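You operate a simulated robot arm through the tools that you are given. There is no shell and no other tool. Be economical: measure what you need, move in short steps, check, and stop when the job is done.

Carry out the task below with a simulated robot arm. There is one attempt and no reset: what you move stays moved.

JOB
Put things in order on the table top. At the end: the brown big potato is on the orange tray; the brown packet (marked "BARLEY") stands where the brown big potato stood; the blue carton stands where the brown packet stood; the red clip stands where the blue carton stood; whatever was shut is shut again. Leave all else as you found it, and nothing knocked over.
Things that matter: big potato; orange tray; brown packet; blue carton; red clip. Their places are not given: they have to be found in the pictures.

It is judged by the outcome, as a careful person would: the job done as asked, and still so three seconds after it is handed in. It fails if anything else is knocked over, pushed out of place, dropped, spilled or broken.

ROBOT AND FRAMES
A 7-joint arm with a two-finger parallel gripper, fixed in place. Base frame: the origin is at the foot of the arm, x ahead of it, y to its left, z up; the work surface is at about z = 72. Readings come in cm, degrees, newtons and seconds.
With the tool pointing down near the work surface it reaches from about 28 to 68 cm from the base axis. Its first joint turns from -66.0 to 66.0 degrees. Payload 1.57 kg.
The tool frame sits at the grasp point between the pads (the TCP): z along the fingers, y along the line on which they close. The tips reach 3 cm beyond it. Largest opening 11 cm; finger width 2.4, thickness 1.2; the body of the gripper, 4.8 by 11.2 cm, starts 7.8 cm behind the TCP.
Orientation is that of the tool frame in the base frame, as a unit quaternion [x, y, z, w]. With the fingers straight down and closing along the base's y, the tool's x points along the base's -x, its y along +y and its z along -z.

CONTROLS
- The arm moves only by the tool step_arm. Its argument "series" is a list of rows, each an object (a shift or turn left out is 0, a gripper value left out holds the last) with "dp": the shift along the tool's x, y, z in cm, a list of three; "rot": the turn, a rotation vector about the tool's x, y, z in degrees, a list of three. In form: [{"dp": [x, y, z], "rot": [wx, wy, wz]}, ...]. A call has 1 to 10 rows; each row is the pose to reach, as a shift and turn from the pose commanded when the call began, along the tool's axes at that moment. "fingers" is the finger opening in cm, from 0 to 11, set as the call begins (left out, the last holds). A row lasts 0.2 s, in which the tool goes at most 5 cm and 8.6 degrees; a call with a longer step from one row to the next is refused whole, and so is a gripper value outside its range. A pose out of reach is approached as far as the arm can. The call stops where the force on the tool passes 40 N (or 10 N more than at its start, if that is more) or the arm is blocked; 0.2 s more then pass. Each finger travels about 10.8 cm/s and halts on what it meets, pressing with about 22 N; the grip force reading is that of the motor and also rises with nothing between the fingers. The clock runs only during rows and for 0.2 s after the last one: add rows that repeat a pose to give the fingers time. The reply holds the time, the measured pose of the TCP, the force on the tool along the base axes, the opening and the grip force, in the units named above and with some noise.
- Cameras (640 x 400 px; columns grow to the right, rows downward): "scene" is fixed at [15.81, -40.61, 137.84]; the picture's right is [0.72, -0.69, 0.00], its down [-0.56, -0.58, -0.59] and it looks along [0.41, 0.43, -0.80] (base axes); focal length 293 px, centre (320, 200). "wrist" rides on the gripper at [-3.6, 0, -8] in the tool frame; the picture's right is [0.00, -1.00, 0.00], its down [0.97, 0.00, -0.24] and it looks along [0.24, 0.00, 0.97] (tool axes); focal length 218 px, centre (320, 200).
- capture(camera): a new picture of that camera. It takes no simulated time.
- measure_at(camera, pixels): for up to 12 pixels [column, row] of the newest picture of that camera ("zoom" is the newest enlarged one), the place [x, y, z] in the base frame of the surface seen there, good to about 0.2 cm. It takes no simulated time.
- enlarge(camera, box): a new picture of the part [left, top, right, bottom] of that camera's present view, enlarged. It takes no simulated time.
- job_done(): hands the job in; it is judged then, once.

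Work in short steps. Measure before you move; look again where a grasp or a placing could have gone wrong, and mend it. You have 80 turns and 34 pictures in all, those below and enlarged ones among them. Open the gripper and draw the arm clear of the work before you hand the job in, unless the task says otherwise; then end with one line.

The tools are called after ">>>" by a JSON object that holds its "api" and its "payload". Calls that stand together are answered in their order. step_arm: Moves the arm, as the interface text tells. Its arguments: {"type":"object","properties":{"series":{"type":"array","items":{"type":"object","properties":{"dp":{"type":"array","items":{"type":"number"}},"rot":{"type":"array","items":{"type":"number"}}}}},"fingers":{"type":"number"}},"required":["series"]} The other tools are called the same way: capture (camera) takes a picture; measure_at (camera, pixels) gives the place of the surface under pixels of a picture; enlarge (camera, box) takes an enlarged picture of a part of a camera's view; job_done () hands the job in.

At the start:

```text
time_s: 0.0
eef_pos: [42.61, -1.89, 98.37]
tool_rot: [-0.001, 1.0, 0.0, 0.0]
ft_force: [-0.5, 0.2, 0.3]
grip_width: 11.01
grip_force: 0.0
```

scene: 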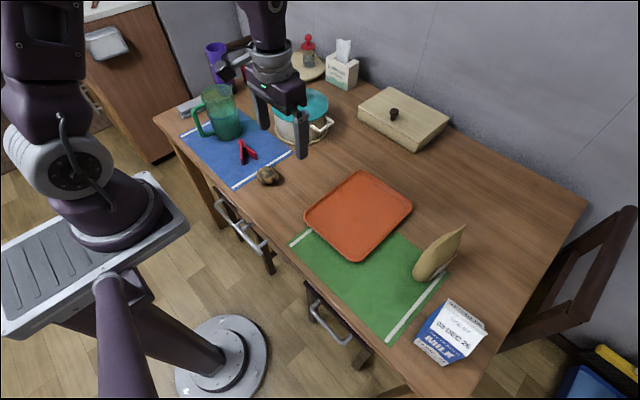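
wrist: 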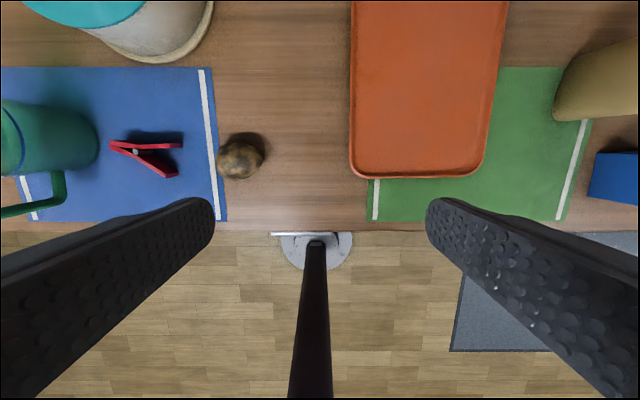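

The scene shows a potato near (268,176), clip (247,152), tray (358,215), packet (438,255), and carton (452,332). I'll enlarge both regions to look closely.

>>> {"api": "enlarge", "payload": {"camera": "scene", "box": [380, 200, 520, 380]}}

>>> {"api": "enlarge", "payload": {"camera": "scene", "box": [170, 30, 360, 200]}}

>>> {"api": "measure_at", "payload": {"camera": "scene", "pixels": [[268, 176], [262, 184], [278, 180], [242, 163], [241, 143], [256, 158], [248, 152], [358, 215], [310, 213], [355, 256], [408, 208], [362, 175]]}}

>>> {"api": "measure_at", "payload": {"camera": "wrist", "pixels": [[240, 158], [220, 160], [262, 160], [240, 140], [240, 178], [112, 146], [180, 145], [174, 175], [135, 152]]}}

```text
2.22 times, centred on (450, 290) of scene
```

zoom: 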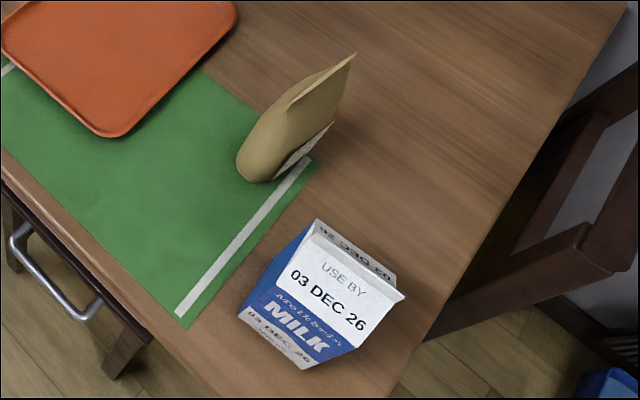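

```text
2.35 times, centred on (265, 115) of scene
```

zoom: 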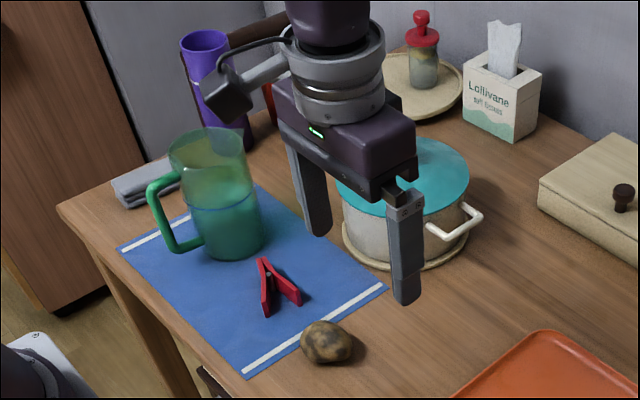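

```text
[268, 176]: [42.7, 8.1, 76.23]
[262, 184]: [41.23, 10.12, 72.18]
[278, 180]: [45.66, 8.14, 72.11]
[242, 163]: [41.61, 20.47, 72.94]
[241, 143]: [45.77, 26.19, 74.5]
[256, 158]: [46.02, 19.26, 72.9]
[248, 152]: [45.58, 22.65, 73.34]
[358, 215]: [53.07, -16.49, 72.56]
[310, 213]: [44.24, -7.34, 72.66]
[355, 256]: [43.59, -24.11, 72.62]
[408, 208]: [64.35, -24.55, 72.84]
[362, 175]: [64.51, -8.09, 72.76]
```

```text
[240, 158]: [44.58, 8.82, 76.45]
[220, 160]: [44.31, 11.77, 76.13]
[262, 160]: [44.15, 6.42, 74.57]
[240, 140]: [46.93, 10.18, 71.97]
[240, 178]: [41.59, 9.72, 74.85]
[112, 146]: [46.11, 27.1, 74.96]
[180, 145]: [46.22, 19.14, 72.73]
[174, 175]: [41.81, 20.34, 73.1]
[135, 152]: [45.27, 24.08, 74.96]
```

Potato centre is about (43.7, 9), top z≈76.5. I move above it to about z 88 for a close look, and measure the packet and carton.

>>> {"api": "step_arm", "payload": {"series": [{"dp": [-0.3, 3, 3]}, {"dp": [-0.6, 6, 6]}, {"dp": [-1, 9, 9]}, {"dp": [-1.1, 10.8, 10.5]}, {"dp": [-1.1, 10.8, 10.5]}], "fingers": 11}}

>>> {"api": "capture", "payload": {"camera": "wrist"}}

>>> {"api": "measure_at", "payload": {"camera": "scene", "pixels": [[465, 228], [445, 240], [425, 252], [418, 278], [432, 280], [450, 300], [486, 325], [480, 331], [466, 352], [425, 328], [417, 345], [440, 364]]}}

```text
time_s: 1.2
eef_pos: [43.96, 8.89, 88.08]
tool_rot: [0.0, 1.0, 0.0, 0.0]
ft_force: [1.0, -1.1, 0.0]
grip_width: 11.01
grip_force: 0.1
```

```text
29 pictures are left
```

wrist: 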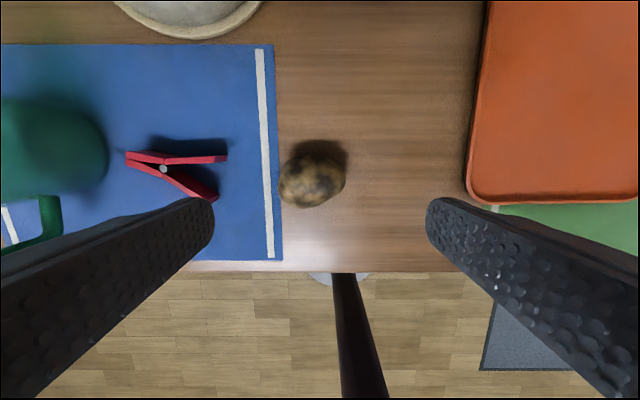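

```text
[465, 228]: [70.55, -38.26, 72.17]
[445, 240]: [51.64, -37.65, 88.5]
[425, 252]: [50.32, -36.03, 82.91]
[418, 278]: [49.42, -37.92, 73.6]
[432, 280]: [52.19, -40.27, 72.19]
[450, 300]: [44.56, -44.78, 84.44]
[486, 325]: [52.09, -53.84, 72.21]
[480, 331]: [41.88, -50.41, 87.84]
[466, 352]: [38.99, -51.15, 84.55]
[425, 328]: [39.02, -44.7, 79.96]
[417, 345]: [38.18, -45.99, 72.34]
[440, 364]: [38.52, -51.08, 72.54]
```

The potato is at (313,185) in the wrist picture; I measure its outline.

>>> {"api": "measure_at", "payload": {"camera": "wrist", "pixels": [[313, 185], [284, 190], [342, 178], [312, 157], [312, 204], [298, 200], [330, 196], [300, 168], [126, 158], [225, 157], [212, 194], [163, 168]]}}

```text
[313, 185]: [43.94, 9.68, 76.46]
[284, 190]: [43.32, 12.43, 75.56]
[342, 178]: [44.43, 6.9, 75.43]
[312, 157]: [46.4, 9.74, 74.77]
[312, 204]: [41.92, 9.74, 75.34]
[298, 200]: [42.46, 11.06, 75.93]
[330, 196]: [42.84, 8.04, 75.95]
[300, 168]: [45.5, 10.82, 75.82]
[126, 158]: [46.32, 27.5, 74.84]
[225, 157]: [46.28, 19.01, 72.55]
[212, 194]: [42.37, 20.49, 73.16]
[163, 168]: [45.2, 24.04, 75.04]
```

Potato centre (44.0, 9.6), 5.7 wide along y. I descend to z≈75.7 with the fingers open, then close.

>>> {"api": "step_arm", "payload": {"series": [{"dp": [0, 0.7, 4]}, {"dp": [0, 0.7, 8]}, {"dp": [0, 0.7, 11]}, {"dp": [0, 0.7, 12.4]}, {"dp": [0, 0.7, 12.4]}]}}

>>> {"api": "step_arm", "payload": {"series": [{"dp": [0, 0, 0]}, {"dp": [0, 0, 0]}, {"dp": [0, 0, 0]}, {"dp": [0, 0, 0]}], "fingers": 3}}

```text
time_s: 2.4
eef_pos: [43.62, 9.74, 75.39]
tool_rot: [0.0, 1.0, 0.0, 0.0]
ft_force: [-0.3, 0.7, 0.8]
grip_width: 11.01
grip_force: 0.0
```

```text
time_s: 3.4
eef_pos: [43.66, 9.77, 75.55]
tool_rot: [0.0, 1.0, 0.0, 0.0]
ft_force: [0.3, 0.3, -0.4]
grip_width: 7.39
grip_force: 21.7
```

Gripped at 7.4 cm with 22 N. I lift straight up and check.

>>> {"api": "step_arm", "payload": {"series": [{"dp": [0, 0, -2]}, {"dp": [0, 0, -5]}, {"dp": [0, 0, -9]}, {"dp": [0, 0, -9]}]}}

>>> {"api": "capture", "payload": {"camera": "wrist"}}

```text
time_s: 4.4
eef_pos: [43.62, 9.66, 84.52]
tool_rot: [0.0, 1.0, 0.0, 0.0]
ft_force: [0.1, 0.2, -1.1]
grip_width: 7.39
grip_force: 22.0
```

```text
28 pictures are left
```

wrist: 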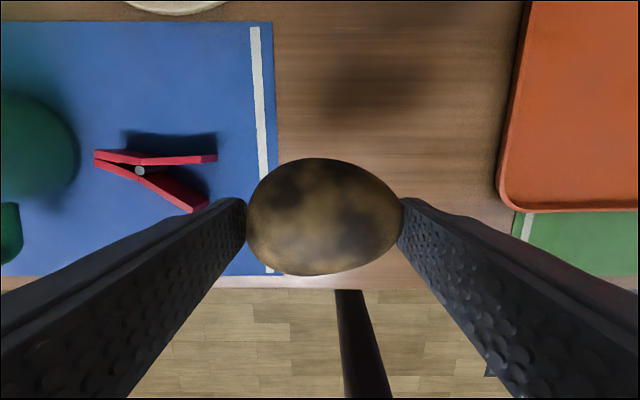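

The potato is held. I carry it over the tray centre (54,-16).

>>> {"api": "step_arm", "payload": {"series": [{"dp": [-1.7, -4.3, -1]}, {"dp": [-3.4, -8.6, -1]}, {"dp": [-5.1, -12.9, -1]}, {"dp": [-6.8, -17.2, -1]}, {"dp": [-8.5, -21.5, -1]}, {"dp": [-10.2, -25.7, -1]}, {"dp": [-10.2, -25.7, -1]}, {"dp": [-10.2, -25.7, 3]}, {"dp": [-10.2, -25.7, 6]}, {"dp": [-10.2, -25.7, 6.5]}]}}

>>> {"api": "step_arm", "payload": {"series": [{"dp": [0, 0, 0.7]}, {"dp": [0, 0, 1.4]}, {"dp": [0, 0, 1.8]}, {"dp": [0, 0, 1.8]}]}}

```text
time_s: 6.6
eef_pos: [54.02, -16.17, 77.96]
tool_rot: [0.0, 1.0, 0.0, 0.0]
ft_force: [0.5, 0.2, -1.0]
grip_width: 7.41
grip_force: 22.1
```

```text
time_s: 7.6
eef_pos: [54.04, -16.07, 76.13]
tool_rot: [0.0, 1.0, 0.0, 0.0]
ft_force: [-0.1, -0.1, -0.6]
grip_width: 7.38
grip_force: 21.6
```

At z 76.1 the potato is just at tray level. I open gently, then rise.

>>> {"api": "step_arm", "payload": {"series": [{"dp": [0, 0, 0]}, {"dp": [0, 0, 0]}, {"dp": [0, 0, 0]}], "fingers": 10}}

>>> {"api": "step_arm", "payload": {"series": [{"dp": [0, 0, -4]}, {"dp": [0, 0, -8]}, {"dp": [0, 0, -13]}, {"dp": [0, 0, -18]}, {"dp": [0, 0, -23]}, {"dp": [0, -5, -25]}, {"dp": [0, -10, -25]}, {"dp": [0, -15, -25]}, {"dp": [0, -15, -25]}]}}

>>> {"api": "capture", "payload": {"camera": "wrist"}}

>>> {"api": "capture", "payload": {"camera": "scene"}}

```text
time_s: 8.4
eef_pos: [53.91, -15.99, 76.24]
tool_rot: [0.0, 1.0, 0.0, 0.001]
ft_force: [-0.1, -0.4, 0.5]
grip_width: 10.02
grip_force: 0.0
```

```text
refused: row 6 steps farther than a row can; nothing moved
```

```text
27 pictures are left
```

wrist: 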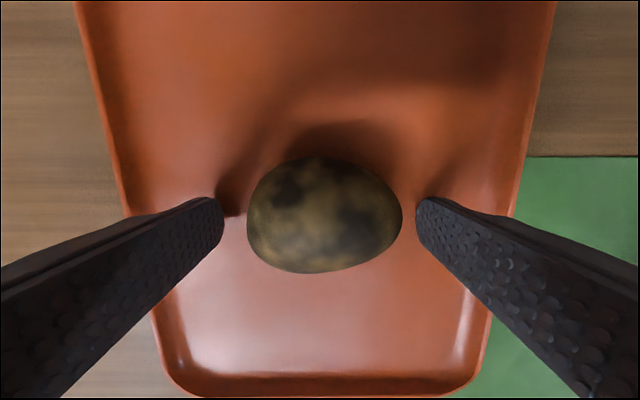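

```text
26 pictures are left
```

scene: 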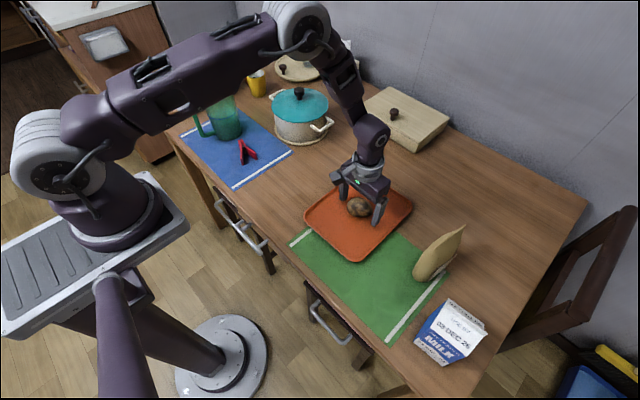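

The potato rests on the tray. I rise to z≈101 and move over the packet for a look.

>>> {"api": "step_arm", "payload": {"series": [{"dp": [0, 0, -4]}, {"dp": [0, 0, -8]}, {"dp": [0, 0, -13]}, {"dp": [0, 0, -18]}, {"dp": [0, 0, -23]}, {"dp": [0, -4, -26]}, {"dp": [0, -8, -28]}, {"dp": [1, -12.5, -29]}, {"dp": [3, -17, -29]}, {"dp": [3, -17, -29]}], "fingers": 11}}

>>> {"api": "capture", "payload": {"camera": "wrist"}}

```text
time_s: 10.6
eef_pos: [51.08, -33.06, 105.2]
tool_rot: [0.0, 1.0, -0.001, 0.001]
ft_force: [-0.3, -0.5, -0.2]
grip_width: 11.02
grip_force: 0.0
```

```text
25 pictures are left
```

wrist: 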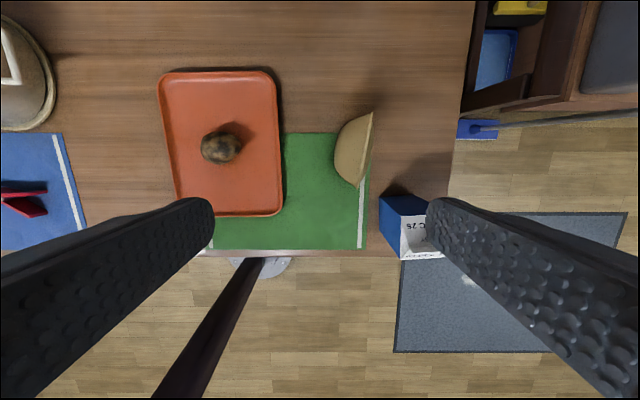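

The packet shows at (352,148). I enlarge this area and measure.

>>> {"api": "enlarge", "payload": {"camera": "wrist", "box": [310, 90, 440, 270]}}

>>> {"api": "measure_at", "payload": {"camera": "wrist", "pixels": [[372, 113], [358, 185], [367, 150], [372, 130], [362, 170], [336, 150], [350, 148], [345, 128], [345, 172], [383, 200], [400, 258], [422, 196]]}}

```text
2.22 times, centred on (375, 180) of wrist
```

zoom: 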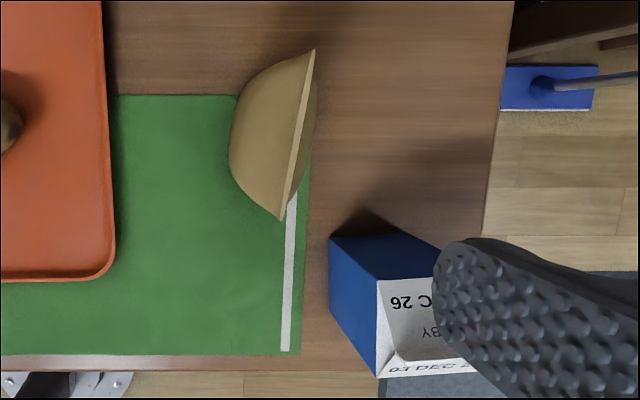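

```text
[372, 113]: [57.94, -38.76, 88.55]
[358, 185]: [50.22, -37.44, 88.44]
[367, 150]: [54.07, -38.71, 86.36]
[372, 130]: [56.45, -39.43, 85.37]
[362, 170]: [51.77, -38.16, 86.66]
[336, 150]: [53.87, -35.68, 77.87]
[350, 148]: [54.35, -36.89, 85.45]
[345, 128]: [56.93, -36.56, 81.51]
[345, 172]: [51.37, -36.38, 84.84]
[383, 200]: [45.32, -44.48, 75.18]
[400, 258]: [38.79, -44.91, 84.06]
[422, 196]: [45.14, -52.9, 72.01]
```

Packet seam runs (57.9,-38.8) to (50.2,-37.5) at z 88.5, centre (54.0,-38.1), about 6 thick, turned -9.6°. I align over it first with rotation +9.6° about tool z.

>>> {"api": "step_arm", "payload": {"series": [{"dp": [-1.5, -2.5, 2], "rot": [0, 0, 4.8]}, {"dp": [-3, -5, 4], "rot": [0, 0, 9.6]}, {"dp": [-3, -5, 6], "rot": [0, 0, 9.6]}, {"dp": [-3, -5, 8], "rot": [0, 0, 9.6]}, {"dp": [-3, -5, 8], "rot": [0, 0, 9.6]}], "fingers": 9.5}}

>>> {"api": "capture", "payload": {"camera": "wrist"}}

```text
time_s: 11.8
eef_pos: [53.91, -38.01, 97.22]
tool_rot: [0.083, 0.997, 0.0, 0.0]
ft_force: [0.5, 0.1, -0.8]
grip_width: 9.49
grip_force: 0.2
out of reach, approached as far as the arm can: row 2
```

```text
23 pictures are left
```

wrist: 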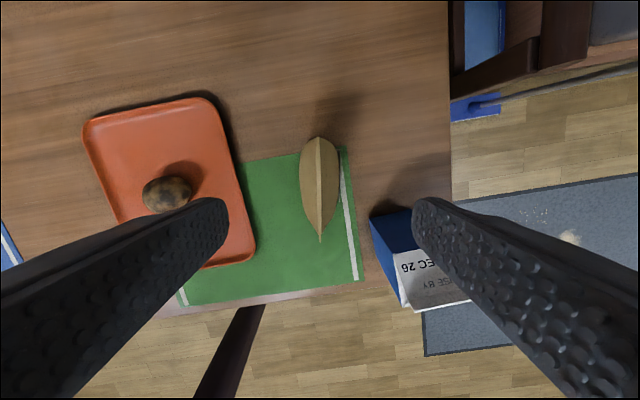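

The seam (318,137)–(320,243) is aligned and centred at column 319. I measure once more before going down.

>>> {"api": "measure_at", "payload": {"camera": "wrist", "pixels": [[318, 140], [320, 238], [319, 190], [303, 180], [336, 180], [304, 200], [334, 200], [310, 215], [329, 215]]}}

```text
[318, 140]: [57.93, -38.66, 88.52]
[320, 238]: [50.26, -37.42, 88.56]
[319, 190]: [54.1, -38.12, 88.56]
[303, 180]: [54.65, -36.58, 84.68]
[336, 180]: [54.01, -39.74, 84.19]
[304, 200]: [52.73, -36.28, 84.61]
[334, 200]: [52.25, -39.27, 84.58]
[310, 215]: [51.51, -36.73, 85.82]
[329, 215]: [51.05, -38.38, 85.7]
```

Centre (54.1,-38.1) is confirmed. I go down to z≈81.3 and close.

>>> {"api": "step_arm", "payload": {"series": [{"dp": [0, 0, 4]}, {"dp": [0, 0, 8]}, {"dp": [0, 0, 12]}, {"dp": [0, 0, 15]}, {"dp": [0, 0, 15.9]}, {"dp": [0, 0, 15.9]}]}}

>>> {"api": "step_arm", "payload": {"series": [{"dp": [0, 0, 0]}, {"dp": [0, 0, 0]}, {"dp": [0, 0, 0]}, {"dp": [0, 0, 0]}], "fingers": 1.5}}

```text
time_s: 13.2
eef_pos: [53.77, -38.13, 81.29]
tool_rot: [0.084, 0.996, 0.0, -0.001]
ft_force: [0.6, 0.4, -0.4]
grip_width: 9.51
grip_force: 0.1
```

```text
time_s: 14.2
eef_pos: [53.95, -38.09, 81.37]
tool_rot: [0.084, 0.996, 0.0, 0.0]
ft_force: [-0.2, 0.5, 0.8]
grip_width: 4.58
grip_force: 21.9
```

Gripped at 4.6 cm. I lift slowly a bit and verify.

>>> {"api": "step_arm", "payload": {"series": [{"dp": [0, 0, -1]}, {"dp": [0, 0, -2.5]}, {"dp": [0, 0, -4]}, {"dp": [0, 0, -6]}, {"dp": [0, 0, -8]}, {"dp": [0, 0, -8]}]}}

>>> {"api": "capture", "payload": {"camera": "scene"}}

```text
time_s: 15.6
eef_pos: [53.87, -38.08, 89.36]
tool_rot: [0.083, 0.997, 0.0, 0.0]
ft_force: [-0.6, 0.2, -1.2]
grip_width: 4.59
grip_force: 22.3
```

```text
22 pictures are left
```

scene: 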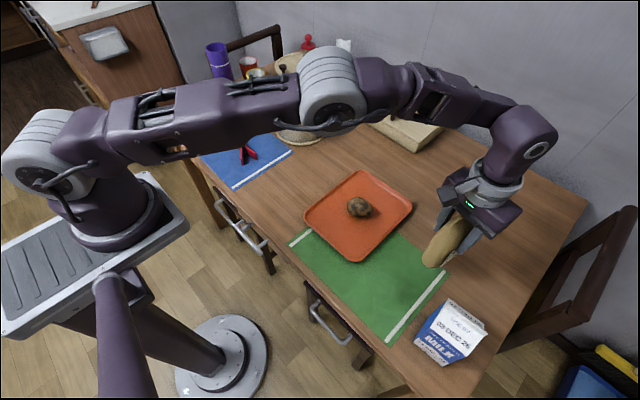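

The packet is held upright with its bottom at about z 80. I lift 3 cm more and carry it toward (43.9, 9.6), keeping its orientation.

>>> {"api": "step_arm", "payload": {"series": [{"dp": [0, 0, -3]}, {"dp": [1.6, 4.1, -3]}, {"dp": [3.2, 8.2, -3]}, {"dp": [4.8, 12.3, -3]}, {"dp": [6.4, 16.4, -3]}, {"dp": [8.0, 20.5, -3]}, {"dp": [9.6, 24.6, -3]}, {"dp": [11.2, 28.7, -3]}, {"dp": [12.8, 32.8, -3]}, {"dp": [14.4, 36.9, -3]}]}}

>>> {"api": "step_arm", "payload": {"series": [{"dp": [1.6, 4.1, 0]}, {"dp": [3.1, 7.7, 0]}, {"dp": [3.38, 8.56, 0]}, {"dp": [3.38, 8.56, 0]}]}}

>>> {"api": "capture", "payload": {"camera": "wrist"}}

```text
time_s: 17.8
eef_pos: [45.94, 0.82, 92.48]
tool_rot: [0.084, 0.996, 0.0, -0.001]
ft_force: [0.1, -0.2, -1.7]
grip_width: 4.54
grip_force: 22.4
```

```text
time_s: 18.8
eef_pos: [43.96, 9.77, 92.33]
tool_rot: [0.084, 0.996, 0.0, 0.0]
ft_force: [-0.4, 0.2, -1.6]
grip_width: 4.55
grip_force: 21.9
```

```text
21 pictures are left
```

wrist: 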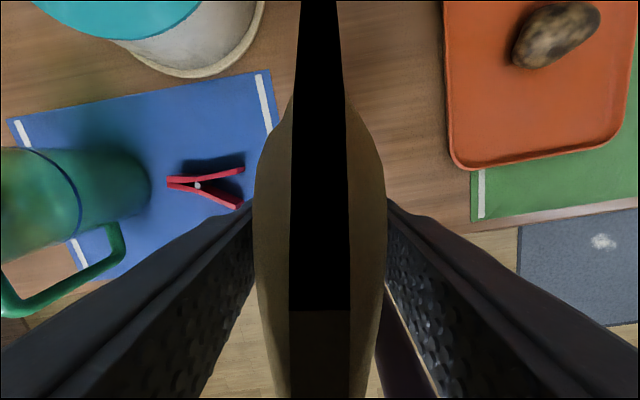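

Packet is above its spot, nothing beneath it. I lower it to grasp height (z≈81.4).

>>> {"api": "step_arm", "payload": {"series": [{"dp": [0, 0.0, 4]}, {"dp": [0, -0.1, 8]}, {"dp": [0, -0.1, 10]}, {"dp": [0, -0.1, 10.6]}, {"dp": [0, -0.1, 10.9]}, {"dp": [0, -0.1, 10.9]}]}}

>>> {"api": "enlarge", "payload": {"camera": "scene", "box": [180, 100, 360, 220]}}

```text
time_s: 20.2
eef_pos: [43.84, 9.7, 81.46]
tool_rot: [0.083, 0.997, 0.0, 0.0]
ft_force: [-0.1, -0.5, -1.8]
grip_width: 4.58
grip_force: 22.1
```

```text
3.33 times, centred on (270, 160) of scene
```

zoom: 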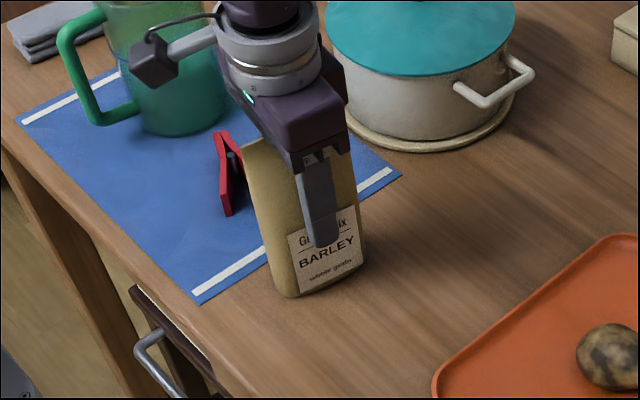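

Force still shows the hanging weight, so the packet is just above the table; I lower by small steps.

>>> {"api": "step_arm", "payload": {"series": [{"dp": [0, 0, 0.1]}, {"dp": [0, 0, 0.2]}, {"dp": [0, 0, 0.25]}, {"dp": [0, 0, 0.25]}]}}

```text
time_s: 21.2
eef_pos: [43.9, 9.66, 81.09]
tool_rot: [0.083, 0.997, 0.0, 0.002]
ft_force: [-0.7, -2.7, 17.6]
grip_width: 4.53
grip_force: 21.8
```

Contact (17.6 N). I ease up slightly, open to 8 and rise.

>>> {"api": "step_arm", "payload": {"series": [{"dp": [0, 0, -0.1]}, {"dp": [0, 0, -0.12]}, {"dp": [0, 0, -0.12]}]}}

>>> {"api": "step_arm", "payload": {"series": [{"dp": [0, 0, 0]}, {"dp": [0, 0, 0]}, {"dp": [0, 0, 0]}], "fingers": 8}}

>>> {"api": "step_arm", "payload": {"series": [{"dp": [0, 0, -2]}, {"dp": [0, 0, -5]}, {"dp": [0, 0, -9]}, {"dp": [0, 0, -13]}, {"dp": [0, 0, -17]}, {"dp": [0, 0, -21]}, {"dp": [0, 0, -21]}]}}

>>> {"api": "capture", "payload": {"camera": "wrist"}}

```text
time_s: 22.0
eef_pos: [44.0, 9.71, 81.22]
tool_rot: [0.083, 0.997, 0.0, 0.0]
ft_force: [0.1, -0.3, -2.0]
grip_width: 4.57
grip_force: 21.8
```

```text
time_s: 22.8
eef_pos: [43.93, 9.76, 81.24]
tool_rot: [0.084, 0.996, 0.0, 0.001]
ft_force: [0.2, -0.2, -0.2]
grip_width: 7.99
grip_force: 0.0
```

```text
time_s: 24.4
eef_pos: [43.98, 9.61, 102.25]
tool_rot: [0.084, 0.996, 0.0, 0.0]
ft_force: [0.1, -0.1, 0.3]
grip_width: 8.01
grip_force: 0.0
```

```text
19 pictures are left
```

wrist: 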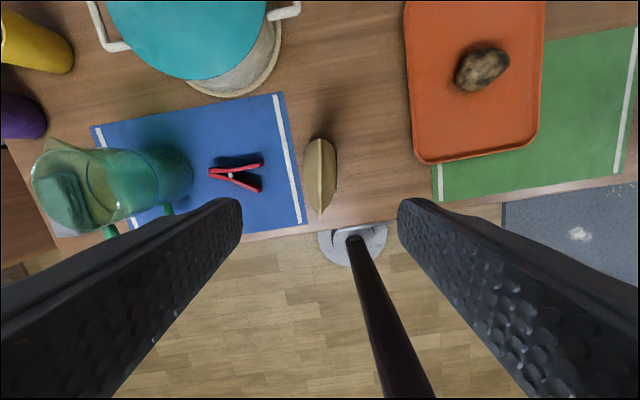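

Packet stands at its place. I now travel to a view above the carton, undoing the rotation.

>>> {"api": "measure_at", "payload": {"camera": "wrist", "pixels": [[320, 142], [319, 212], [320, 178]]}}

>>> {"api": "step_arm", "payload": {"series": [{"dp": [-0.8, -4.4, -1]}, {"dp": [-1.6, -8.8, -2], "rot": [0, 0, -3]}, {"dp": [-2.4, -13.2, -2], "rot": [0, 0, -6]}, {"dp": [-3.2, -17.6, -2], "rot": [0, 0, -9.6]}, {"dp": [-4, -22, -2], "rot": [0, 0, -9.6]}, {"dp": [-4.8, -26.4, -2], "rot": [0, 0, -9.6]}, {"dp": [-5.6, -30.8, -2], "rot": [0, 0, -9.6]}, {"dp": [-6.4, -35.2, -2], "rot": [0, 0, -9.6]}, {"dp": [-7.2, -39.6, -2], "rot": [0, 0, -9.6]}, {"dp": [-8, -44, -2], "rot": [0, 0, -9.6]}], "fingers": 11}}

>>> {"api": "step_arm", "payload": {"series": [{"dp": [0, -4.4, 0]}, {"dp": [0, -8, 0]}, {"dp": [0, -10.0, 0]}, {"dp": [0, -10.0, 0]}]}}

>>> {"api": "capture", "payload": {"camera": "wrist"}}

```text
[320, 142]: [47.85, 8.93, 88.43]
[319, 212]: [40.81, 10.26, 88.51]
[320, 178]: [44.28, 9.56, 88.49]
```

```text
time_s: 26.6
eef_pos: [44.4, -35.16, 104.42]
tool_rot: [0.0, 1.0, 0.0, -0.001]
ft_force: [-0.5, -0.4, 0.0]
grip_width: 11.0
grip_force: 0.0
```

```text
time_s: 27.6
eef_pos: [44.42, -45.25, 104.38]
tool_rot: [0.001, 1.0, 0.001, 0.001]
ft_force: [-0.3, -0.1, 0.7]
grip_width: 11.0
grip_force: 0.1
```

```text
18 pictures are left
```

wrist: 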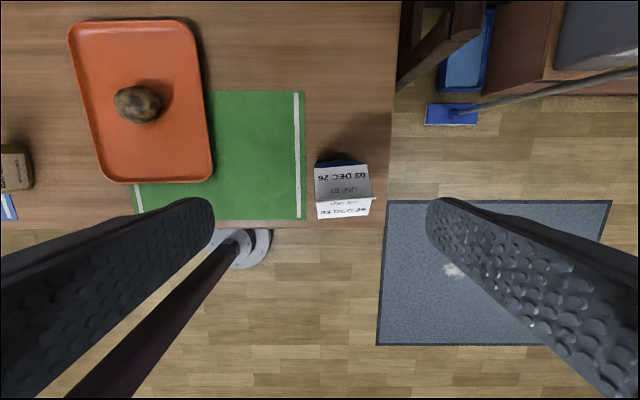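

The carton is at (343,190). I enlarge and measure its top.

>>> {"api": "enlarge", "payload": {"camera": "wrist", "box": [295, 140, 395, 230]}}

>>> {"api": "measure_at", "payload": {"camera": "wrist", "pixels": [[315, 167], [366, 166], [316, 201], [374, 199], [318, 218], [372, 214], [345, 200], [345, 162], [343, 180], [343, 209], [330, 199], [372, 185]]}}

```text
4.44 times, centred on (345, 185) of wrist
```

zoom: 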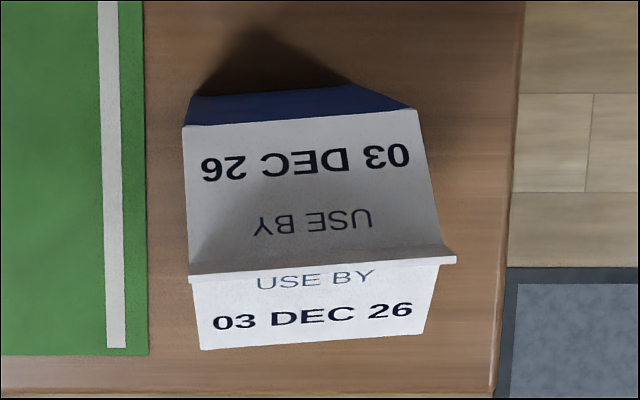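

```text
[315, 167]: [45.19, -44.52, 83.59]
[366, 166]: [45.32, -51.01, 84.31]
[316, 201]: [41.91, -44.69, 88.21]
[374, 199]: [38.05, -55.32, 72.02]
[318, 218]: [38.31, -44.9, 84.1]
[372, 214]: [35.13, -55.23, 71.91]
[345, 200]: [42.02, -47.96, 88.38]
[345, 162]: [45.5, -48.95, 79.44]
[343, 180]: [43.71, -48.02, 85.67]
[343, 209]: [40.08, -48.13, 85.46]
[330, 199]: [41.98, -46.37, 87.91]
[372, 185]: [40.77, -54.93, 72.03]
```

The carton body spans x 38.3–45.3, y about -44.6 to -51.2, ridge z 88.4. I refine its yaw with zoom pixels.

>>> {"api": "measure_at", "payload": {"camera": "zoom", "pixels": [[192, 276], [450, 256], [440, 256], [186, 128], [416, 114], [203, 345], [422, 332], [428, 250], [195, 100], [395, 100]]}}

```text
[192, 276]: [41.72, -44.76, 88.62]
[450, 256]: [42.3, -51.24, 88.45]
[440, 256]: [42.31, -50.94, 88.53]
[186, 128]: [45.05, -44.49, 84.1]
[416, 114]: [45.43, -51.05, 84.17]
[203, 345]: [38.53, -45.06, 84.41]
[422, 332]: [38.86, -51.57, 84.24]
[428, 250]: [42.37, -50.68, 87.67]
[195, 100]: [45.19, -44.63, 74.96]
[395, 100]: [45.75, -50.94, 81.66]
```

Carton centre (42.0,-48.0), yaw ≈ +4°, 6.6 wide. I align and go down to z≈81.4.

>>> {"api": "step_arm", "payload": {"series": [{"dp": [2.4, -2.75, 3], "rot": [0, 0, -4]}, {"dp": [2.4, -2.75, 7], "rot": [0, 0, -4]}, {"dp": [2.4, -2.75, 11], "rot": [0, 0, -4]}, {"dp": [2.4, -2.75, 11], "rot": [0, 0, -4]}]}}

>>> {"api": "capture", "payload": {"camera": "wrist"}}

```text
time_s: 28.6
eef_pos: [41.94, -47.95, 93.3]
tool_rot: [-0.035, 0.999, 0.0, 0.001]
ft_force: [-0.4, 1.0, -1.1]
grip_width: 10.99
grip_force: 0.1
```

```text
16 pictures are left
```

wrist: 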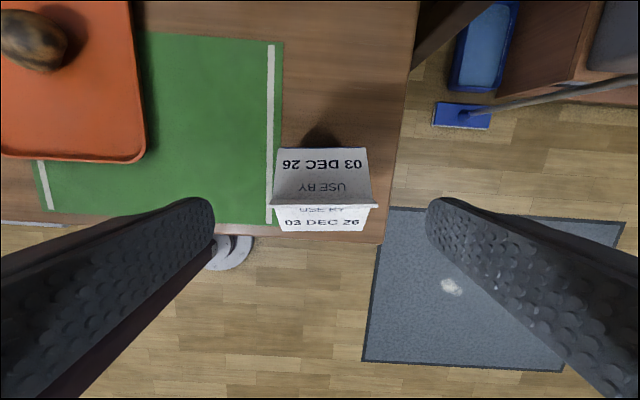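

Carton (272–372) is centred between the fingers and square. I descend 11.9 cm and close.

>>> {"api": "step_arm", "payload": {"series": [{"dp": [0, 0, 4]}, {"dp": [0, 0, 8]}, {"dp": [0, 0, 11]}, {"dp": [0, 0, 11.9]}, {"dp": [0, 0, 11.9]}]}}

>>> {"api": "step_arm", "payload": {"series": [{"dp": [0, 0, 0]}, {"dp": [0, 0, 0]}, {"dp": [0, 0, 0]}, {"dp": [0, 0, 0]}], "fingers": 5}}

>>> {"api": "step_arm", "payload": {"series": [{"dp": [0, 0, -1]}, {"dp": [0, 0, -2.5]}, {"dp": [0, 0, -4]}, {"dp": [0, 0, -4]}]}}

```text
time_s: 29.8
eef_pos: [42.15, -47.63, 81.66]
tool_rot: [-0.035, 0.999, 0.0, 0.0]
ft_force: [-0.1, 0.2, 0.3]
grip_width: 11.0
grip_force: 0.0
```

```text
time_s: 30.8
eef_pos: [42.03, -47.64, 81.52]
tool_rot: [-0.035, 0.999, 0.0, 0.0]
ft_force: [-0.2, -2.1, 0.1]
grip_width: 7.01
grip_force: 22.0
```

```text
time_s: 31.8
eef_pos: [42.1, -47.84, 85.38]
tool_rot: [-0.035, 0.999, -0.001, 0.0]
ft_force: [-0.6, 1.2, -5.4]
grip_width: 7.01
grip_force: 22.5
```

Carton is lifted (≈5 N). I carry it to (54.1,-38.1), then lower.

>>> {"api": "step_arm", "payload": {"series": [{"dp": [-3.2, 2.26, 0]}, {"dp": [-6.4, 4.5, 0]}, {"dp": [-9.5, 6.8, 0]}, {"dp": [-12.1, 8.6, 0]}, {"dp": [-12.7, 9.04, 0]}, {"dp": [-12.7, 9.04, 0]}, {"dp": [-12.7, 9.04, 1.5]}, {"dp": [-12.7, 9.04, 3]}, {"dp": [-12.7, 9.04, 3.6]}, {"dp": [-12.7, 9.04, 3.6]}]}}

```text
time_s: 34.0
eef_pos: [54.05, -37.85, 81.61]
tool_rot: [-0.035, 0.999, 0.001, 0.0]
ft_force: [-0.1, -1.3, -5.5]
grip_width: 6.99
grip_force: 21.3
```

Still hanging at z 81.6; I lower by small steps until contact.

>>> {"api": "step_arm", "payload": {"series": [{"dp": [0, -0.2, 0.1]}, {"dp": [0, -0.2, 0.2]}, {"dp": [0, -0.2, 0.25]}, {"dp": [0, -0.2, 0.25]}]}}

```text
time_s: 35.0
eef_pos: [54.13, -38.1, 81.53]
tool_rot: [-0.035, 0.999, 0.0, -0.001]
ft_force: [-0.6, 2.4, 3.7]
grip_width: 6.98
grip_force: 21.4
```

Contact made (+3.7 N). I release and rise.

>>> {"api": "step_arm", "payload": {"series": [{"dp": [0, 0, 0]}, {"dp": [0, 0, 0]}, {"dp": [0, 0, 0]}], "fingers": 10}}

>>> {"api": "step_arm", "payload": {"series": [{"dp": [0, 0, -2]}, {"dp": [0, 0, -5]}, {"dp": [0, 0, -9]}, {"dp": [0, 0, -13]}, {"dp": [0, 0, -13]}]}}

>>> {"api": "capture", "payload": {"camera": "scene"}}

>>> {"api": "capture", "payload": {"camera": "wrist"}}

```text
time_s: 35.8
eef_pos: [54.03, -37.95, 81.53]
tool_rot: [-0.035, 0.999, 0.001, 0.0]
ft_force: [-0.2, 0.2, 1.1]
grip_width: 10.0
grip_force: 0.0
```

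```text
time_s: 37.0
eef_pos: [54.13, -37.99, 94.57]
tool_rot: [-0.035, 0.999, 0.0, -0.001]
ft_force: [-0.7, 0.4, -0.7]
grip_width: 10.01
grip_force: 0.1
```

```text
15 pictures are left
```

scene: 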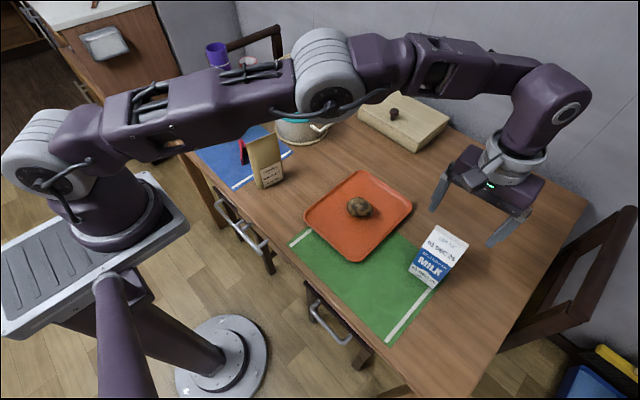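

```text
14 pictures are left
```

wrist: 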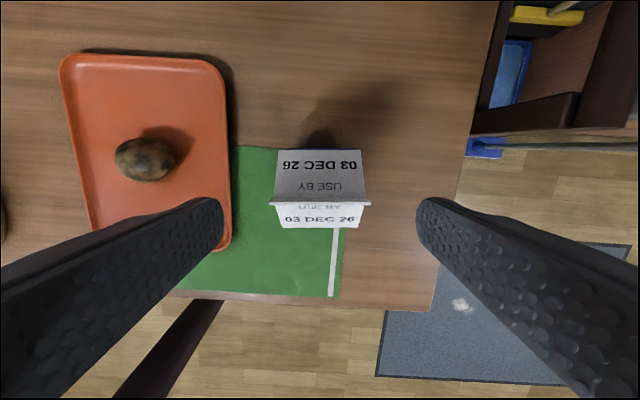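

Carton stands in place. I now travel above the clip at about (46,20), staying high.

>>> {"api": "step_arm", "payload": {"series": [{"dp": [0.3, 2, -4]}, {"dp": [0.4, 5, -8]}, {"dp": [0.6, 9.7, -8], "rot": [0, 0, 4]}, {"dp": [0.9, 14.4, -8], "rot": [0, 0, 4]}, {"dp": [1.2, 19.1, -8], "rot": [0, 0, 4]}, {"dp": [1.5, 23.8, -8], "rot": [0, 0, 4]}, {"dp": [1.9, 28.5, -8], "rot": [0, 0, 4]}, {"dp": [2.2, 33.2, -8], "rot": [0, 0, 4]}, {"dp": [2.5, 37.9, -8], "rot": [0, 0, 4]}, {"dp": [2.8, 42.6, -8], "rot": [0, 0, 4]}]}}

>>> {"api": "step_arm", "payload": {"series": [{"dp": [1.5, 4.5, 0]}, {"dp": [3, 9, 0]}, {"dp": [4, 13.5, 0]}, {"dp": [4, 15.8, 0]}, {"dp": [4, 15.8, 0]}]}}

>>> {"api": "capture", "payload": {"camera": "wrist"}}

```text
time_s: 39.2
eef_pos: [48.25, 4.32, 102.76]
tool_rot: [0.0, 1.0, 0.001, 0.0]
ft_force: [1.0, -0.3, 0.1]
grip_width: 10.02
grip_force: 0.1
```

```text
time_s: 40.4
eef_pos: [44.39, 20.06, 102.3]
tool_rot: [0.0, 1.0, 0.001, -0.001]
ft_force: [-0.9, -0.3, 0.2]
grip_width: 10.01
grip_force: 0.0
```

```text
13 pictures are left
```

wrist: 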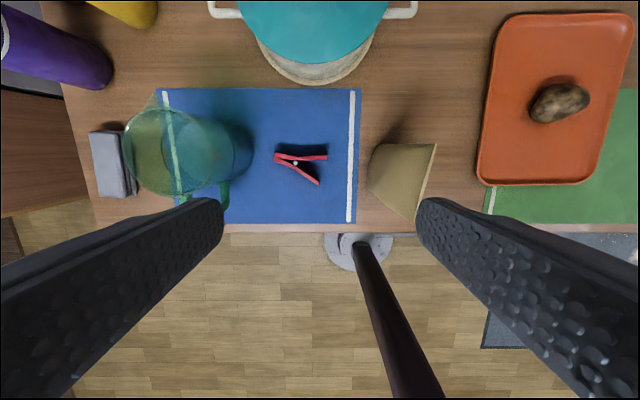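

I measure the clip, pitcher, pot and packet to plan the grasp, with an enlarged view of the clip.

>>> {"api": "enlarge", "payload": {"camera": "wrist", "box": [230, 110, 370, 210]}}

>>> {"api": "measure_at", "payload": {"camera": "wrist", "pixels": [[250, 150], [205, 110], [205, 190], [225, 195], [238, 125], [185, 150], [315, 82], [315, 40], [245, 30], [228, 12], [372, 165], [430, 150]]}}

>>> {"api": "measure_at", "payload": {"camera": "zoom", "pixels": [[207, 202], [207, 225], [300, 240], [445, 216], [405, 335], [250, 205], [250, 238], [350, 208], [350, 280], [298, 205], [298, 252], [405, 205]]}}

```text
4.00 times, centred on (300, 160) of wrist
```

zoom: 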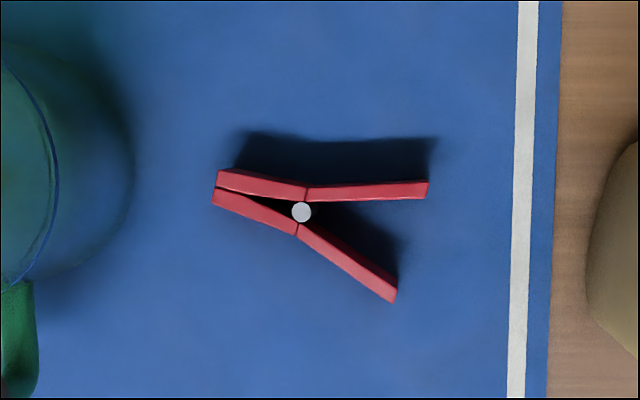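

```text
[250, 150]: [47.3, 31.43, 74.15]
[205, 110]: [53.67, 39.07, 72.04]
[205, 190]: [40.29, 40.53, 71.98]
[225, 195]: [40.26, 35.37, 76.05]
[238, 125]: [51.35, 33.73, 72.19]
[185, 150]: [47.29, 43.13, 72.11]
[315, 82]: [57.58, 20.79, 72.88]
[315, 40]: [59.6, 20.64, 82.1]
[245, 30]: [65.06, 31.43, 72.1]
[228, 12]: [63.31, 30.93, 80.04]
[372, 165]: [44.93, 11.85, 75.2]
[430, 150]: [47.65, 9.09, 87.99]
```

```text
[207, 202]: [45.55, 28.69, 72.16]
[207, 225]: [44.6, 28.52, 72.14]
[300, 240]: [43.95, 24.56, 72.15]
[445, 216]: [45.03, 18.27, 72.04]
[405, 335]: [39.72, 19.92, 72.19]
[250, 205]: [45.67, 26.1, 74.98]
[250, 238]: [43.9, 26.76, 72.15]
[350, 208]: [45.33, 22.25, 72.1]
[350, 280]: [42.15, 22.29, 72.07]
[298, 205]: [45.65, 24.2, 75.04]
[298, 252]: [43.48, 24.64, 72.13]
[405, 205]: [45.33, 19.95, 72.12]
```

Clip is 3 cm high; its jaws are centred near (45.75,25.3), jaw axis about 16° off y; the pitcher is at y≥31. I will close across the jaws (roughly along x) with the camera side away from the pitcher: turn +106° about tool z, at height.

>>> {"api": "step_arm", "payload": {"series": [{"dp": [-0.7, 2.6, 0], "rot": [0, 0, 8.2]}, {"dp": [-1.36, 5.24, 0], "rot": [0, 0, 16.4]}, {"dp": [-1.36, 5.24, 0], "rot": [0, 0, 24.6]}, {"dp": [-1.36, 5.24, 0], "rot": [0, 0, 32.8]}, {"dp": [-1.36, 5.24, 0], "rot": [0, 0, 41]}, {"dp": [-1.36, 5.24, 0], "rot": [0, 0, 49.2]}, {"dp": [-1.36, 5.24, 0], "rot": [0, 0, 57.4]}, {"dp": [-1.36, 5.24, 0], "rot": [0, 0, 65.6]}, {"dp": [-1.36, 5.24, 0], "rot": [0, 0, 73.8]}, {"dp": [-1.36, 5.24, 0], "rot": [0, 0, 82]}], "fingers": 6}}

>>> {"api": "step_arm", "payload": {"series": [{"rot": [0, 0, 8]}, {"rot": [0, 0, 16]}, {"rot": [0, 0, 24]}, {"rot": [0, 0, 24]}]}}

>>> {"api": "capture", "payload": {"camera": "wrist"}}

```text
time_s: 42.6
eef_pos: [45.72, 25.2, 102.34]
tool_rot: [0.657, 0.754, 0.001, 0.0]
ft_force: [0.5, -0.7, 0.9]
grip_width: 6.01
grip_force: 0.2
```

```text
time_s: 43.6
eef_pos: [45.74, 25.24, 102.55]
tool_rot: [0.799, 0.601, 0.0, 0.0]
ft_force: [-0.5, 0.1, 0.7]
grip_width: 5.97
grip_force: 0.1
```

```text
11 pictures are left
```

wrist: 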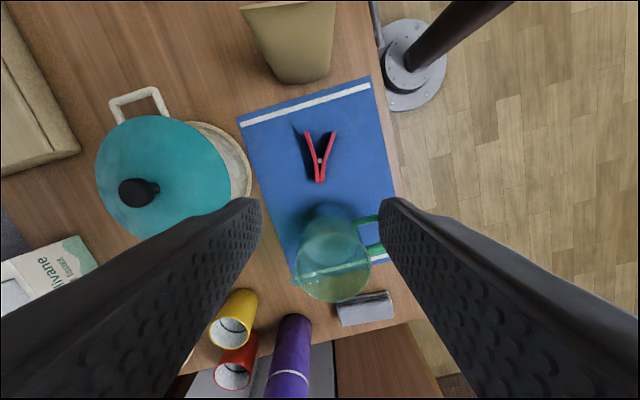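

Rotation reached; clip is vertical at (319,160). I measure the pitcher's rim to check clearance, and the clip.

>>> {"api": "enlarge", "payload": {"camera": "wrist", "box": [260, 110, 400, 310]}}

>>> {"api": "measure_at", "payload": {"camera": "wrist", "pixels": [[327, 204], [310, 215], [345, 215], [335, 250], [333, 275], [300, 270], [370, 265], [375, 247], [335, 300], [319, 161], [319, 180], [309, 133]]}}

```text
2.00 times, centred on (330, 210) of wrist
```

zoom: 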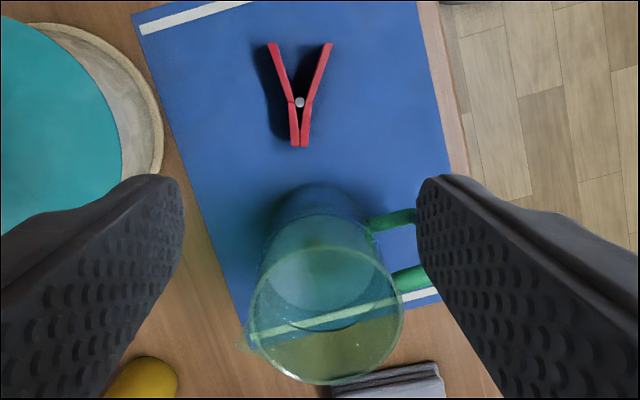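

```text
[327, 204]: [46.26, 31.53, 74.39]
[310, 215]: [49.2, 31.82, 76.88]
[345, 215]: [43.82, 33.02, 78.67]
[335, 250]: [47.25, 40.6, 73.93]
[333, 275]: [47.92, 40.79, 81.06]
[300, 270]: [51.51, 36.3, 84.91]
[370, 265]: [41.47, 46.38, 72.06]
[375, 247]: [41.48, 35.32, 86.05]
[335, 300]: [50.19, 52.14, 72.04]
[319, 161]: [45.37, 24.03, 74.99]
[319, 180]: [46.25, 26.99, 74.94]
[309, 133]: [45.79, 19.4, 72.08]
```

The clip's pivot is at (45.4,24.0) and the pitcher's near wall at y≈31.5, so the gripper fits. I descend over the point (45.6,24.9) in stages.

>>> {"api": "step_arm", "payload": {"series": [{"dp": [-0.42, 0, 4]}, {"dp": [-0.42, 0, 8]}, {"dp": [-0.42, 0, 12]}, {"dp": [-0.42, 0, 16]}, {"dp": [-0.42, 0, 18]}, {"dp": [-0.42, 0, 18]}]}}

>>> {"api": "capture", "payload": {"camera": "wrist"}}

>>> {"api": "capture", "payload": {"camera": "scene"}}

```text
time_s: 45.0
eef_pos: [45.71, 24.94, 84.54]
tool_rot: [0.799, 0.602, 0.001, 0.0]
ft_force: [0.3, -0.2, -0.1]
grip_width: 6.0
grip_force: 0.1
```

```text
9 pictures are left
```

wrist: 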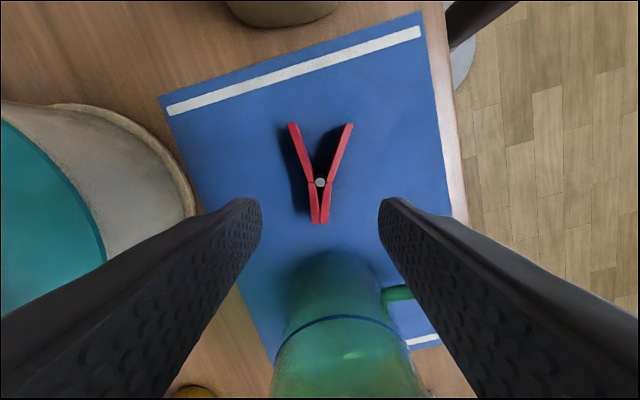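

```text
8 pictures are left
```

scene: 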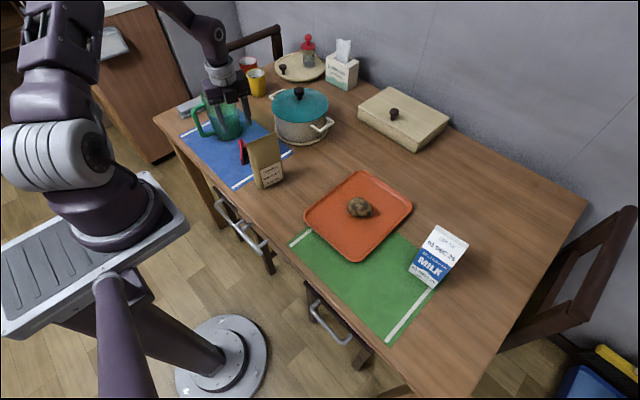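

Aligned: clip axis at column 320. Pitcher's rim is about z 87, and the overhanging wrist part stays ~5 cm above it at grasp height, so I go down to z≈75.6.

>>> {"api": "step_arm", "payload": {"series": [{"dp": [0, 0, 3]}, {"dp": [0, 0, 6]}, {"dp": [0, 0, 8]}, {"dp": [0, 0, 8.9]}, {"dp": [0, 0, 8.9]}]}}

>>> {"api": "capture", "payload": {"camera": "wrist"}}

```text
time_s: 46.2
eef_pos: [45.71, 24.96, 75.58]
tool_rot: [0.799, 0.602, 0.0, 0.0]
ft_force: [-0.1, -0.5, -0.8]
grip_width: 6.01
grip_force: 0.0
```

```text
7 pictures are left
```

wrist: 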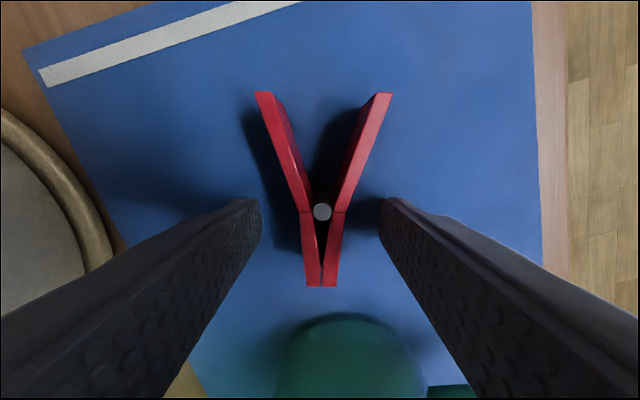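

Grasp point projects to row ~240, on the jaws, centred. I close.

>>> {"api": "step_arm", "payload": {"series": [{"dp": [0, 0, 0]}, {"dp": [0, 0, 0]}, {"dp": [0, 0, 0]}, {"dp": [0, 0, 0]}], "fingers": 0.5}}

>>> {"api": "step_arm", "payload": {"series": [{"dp": [0, 0, -2]}, {"dp": [0, 0, -5]}, {"dp": [0, 0, -9]}, {"dp": [0, 0, -13]}, {"dp": [0, 0, -17]}, {"dp": [0, 0, -21]}, {"dp": [0, 0, -21]}]}}

>>> {"api": "capture", "payload": {"camera": "wrist"}}

```text
time_s: 47.2
eef_pos: [45.83, 25.0, 75.69]
tool_rot: [0.799, 0.602, 0.0, 0.0]
ft_force: [0.1, -1.3, -0.8]
grip_width: 2.0
grip_force: 21.8
```

```text
time_s: 48.8
eef_pos: [45.74, 24.82, 96.78]
tool_rot: [0.799, 0.602, 0.0, 0.001]
ft_force: [-0.4, -0.1, -0.3]
grip_width: 1.99
grip_force: 22.3
```

```text
6 pictures are left
```

wrist: 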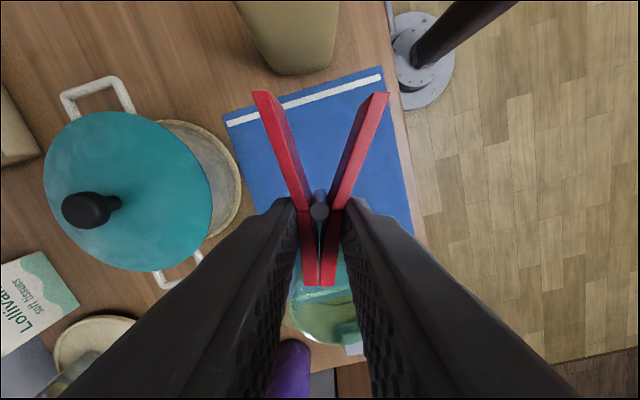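

Clip is held. I carry it at z≈98 over to the carton's old place, TCP target (42.4,-46.7) so that the clip's middle comes to (42,-48).

>>> {"api": "step_arm", "payload": {"series": [{"dp": [0, 0, -2]}, {"dp": [-4.36, 1.034, -2]}, {"dp": [-8.72, 2.07, -2]}, {"dp": [-13.08, 3.1, -2]}, {"dp": [-17.44, 4.14, -2]}, {"dp": [-21.8, 5.17, -2]}, {"dp": [-26.16, 6.2, -2]}, {"dp": [-30.52, 7.24, -2]}, {"dp": [-34.88, 8.27, -2]}, {"dp": [-39.24, 9.31, -2]}]}}

>>> {"api": "step_arm", "payload": {"series": [{"dp": [-4.36, 1.034, 0]}, {"dp": [-8.72, 2.07, 0]}, {"dp": [-13.08, 3.1, 0]}, {"dp": [-17.44, 4.14, 0]}, {"dp": [-21.8, 5.17, 0]}, {"dp": [-26.16, 6.2, 0]}, {"dp": [-30.49, 7.24, 0]}, {"dp": [-30.49, 7.24, 0]}]}}

>>> {"api": "capture", "payload": {"camera": "scene"}}

```text
time_s: 51.0
eef_pos: [43.87, -15.45, 98.5]
tool_rot: [0.799, 0.602, 0.001, 0.0]
ft_force: [-0.8, -0.3, 0.1]
grip_width: 1.97
grip_force: 22.0
```

```text
time_s: 52.8
eef_pos: [42.28, -46.88, 98.59]
tool_rot: [0.799, 0.601, 0.0, -0.001]
ft_force: [0.4, -0.6, 0.2]
grip_width: 1.93
grip_force: 21.9
```

```text
5 pictures are left
```

scene: 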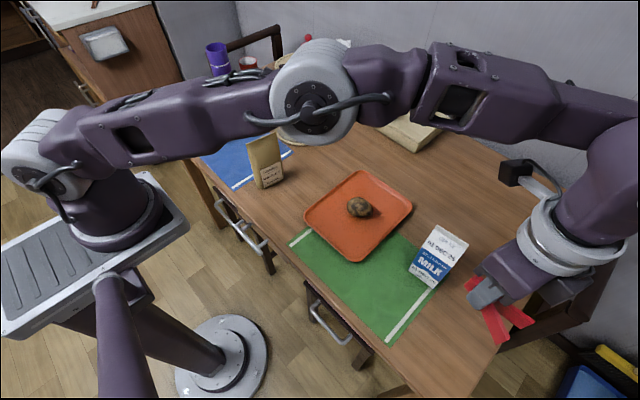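

At the target, clear of the carton. I lower in stages to z≈76.3.

>>> {"api": "step_arm", "payload": {"series": [{"dp": [0, 0, 4]}, {"dp": [0, 0, 8]}, {"dp": [0, 0, 12]}, {"dp": [0, 0, 16]}, {"dp": [0, 0, 20]}, {"dp": [0, 0, 22.2]}, {"dp": [0, 0, 22.2]}]}}

>>> {"api": "step_arm", "payload": {"series": [{"dp": [0, 0, 0.2]}, {"dp": [0, 0, 0.4]}, {"dp": [0, 0, 0.6]}, {"dp": [0, 0, 0.6]}]}}

```text
time_s: 54.4
eef_pos: [42.2, -46.65, 76.63]
tool_rot: [0.799, 0.602, 0.0, 0.0]
ft_force: [0.1, 0.6, -0.2]
grip_width: 1.94
grip_force: 22.4
```

```text
time_s: 55.4
eef_pos: [42.14, -46.8, 75.89]
tool_rot: [0.798, 0.602, -0.001, 0.0]
ft_force: [-0.6, 0.1, -0.3]
grip_width: 1.89
grip_force: 22.6
```

No contact yet; I lower another 0.35 cm in small steps.

>>> {"api": "step_arm", "payload": {"series": [{"dp": [0, 0, 0.15]}, {"dp": [0, 0, 0.3]}, {"dp": [0, 0, 0.38]}, {"dp": [0, 0, 0.38]}]}}

>>> {"api": "capture", "payload": {"camera": "wrist"}}

```text
time_s: 56.4
eef_pos: [42.39, -46.88, 75.59]
tool_rot: [0.799, 0.602, 0.0, 0.001]
ft_force: [0.2, 6.9, 13.4]
grip_width: 1.82
grip_force: 22.1
```

```text
4 pictures are left
```

wrist: 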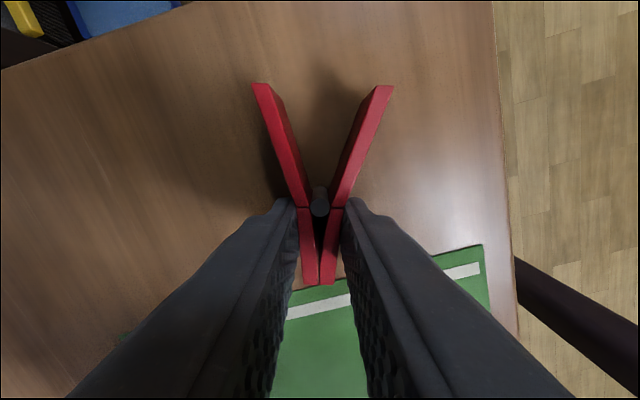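

Contact (13 N) and the clip lies flat on the wood. I release a little and rise straight up.

>>> {"api": "step_arm", "payload": {"series": [{"dp": [0, 0, 0]}, {"dp": [0, 0, 0]}, {"dp": [0, 0, 0]}], "fingers": 5}}

>>> {"api": "step_arm", "payload": {"series": [{"dp": [0, 0, -2]}, {"dp": [0, 0, -5]}, {"dp": [0, 0, -9]}, {"dp": [0, 0, -13]}, {"dp": [0, 0, -17]}, {"dp": [0, 0, -21]}, {"dp": [0, 0, -24]}, {"dp": [0, 0, -24]}]}}

>>> {"api": "capture", "payload": {"camera": "wrist"}}

```text
time_s: 57.2
eef_pos: [42.23, -46.86, 75.47]
tool_rot: [0.799, 0.602, 0.0, 0.0]
ft_force: [0.3, -0.4, 0.5]
grip_width: 4.98
grip_force: 0.0
```

```text
time_s: 59.0
eef_pos: [42.33, -46.72, 99.61]
tool_rot: [0.798, 0.602, 0.0, 0.0]
ft_force: [-0.2, 0.7, 0.1]
grip_width: 5.02
grip_force: 0.2
```

```text
3 pictures are left
```

wrist: 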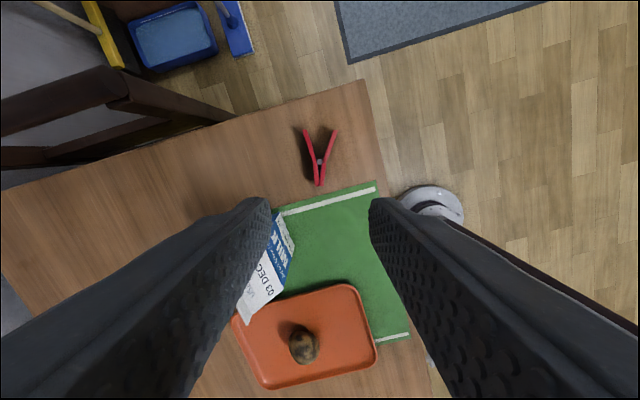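

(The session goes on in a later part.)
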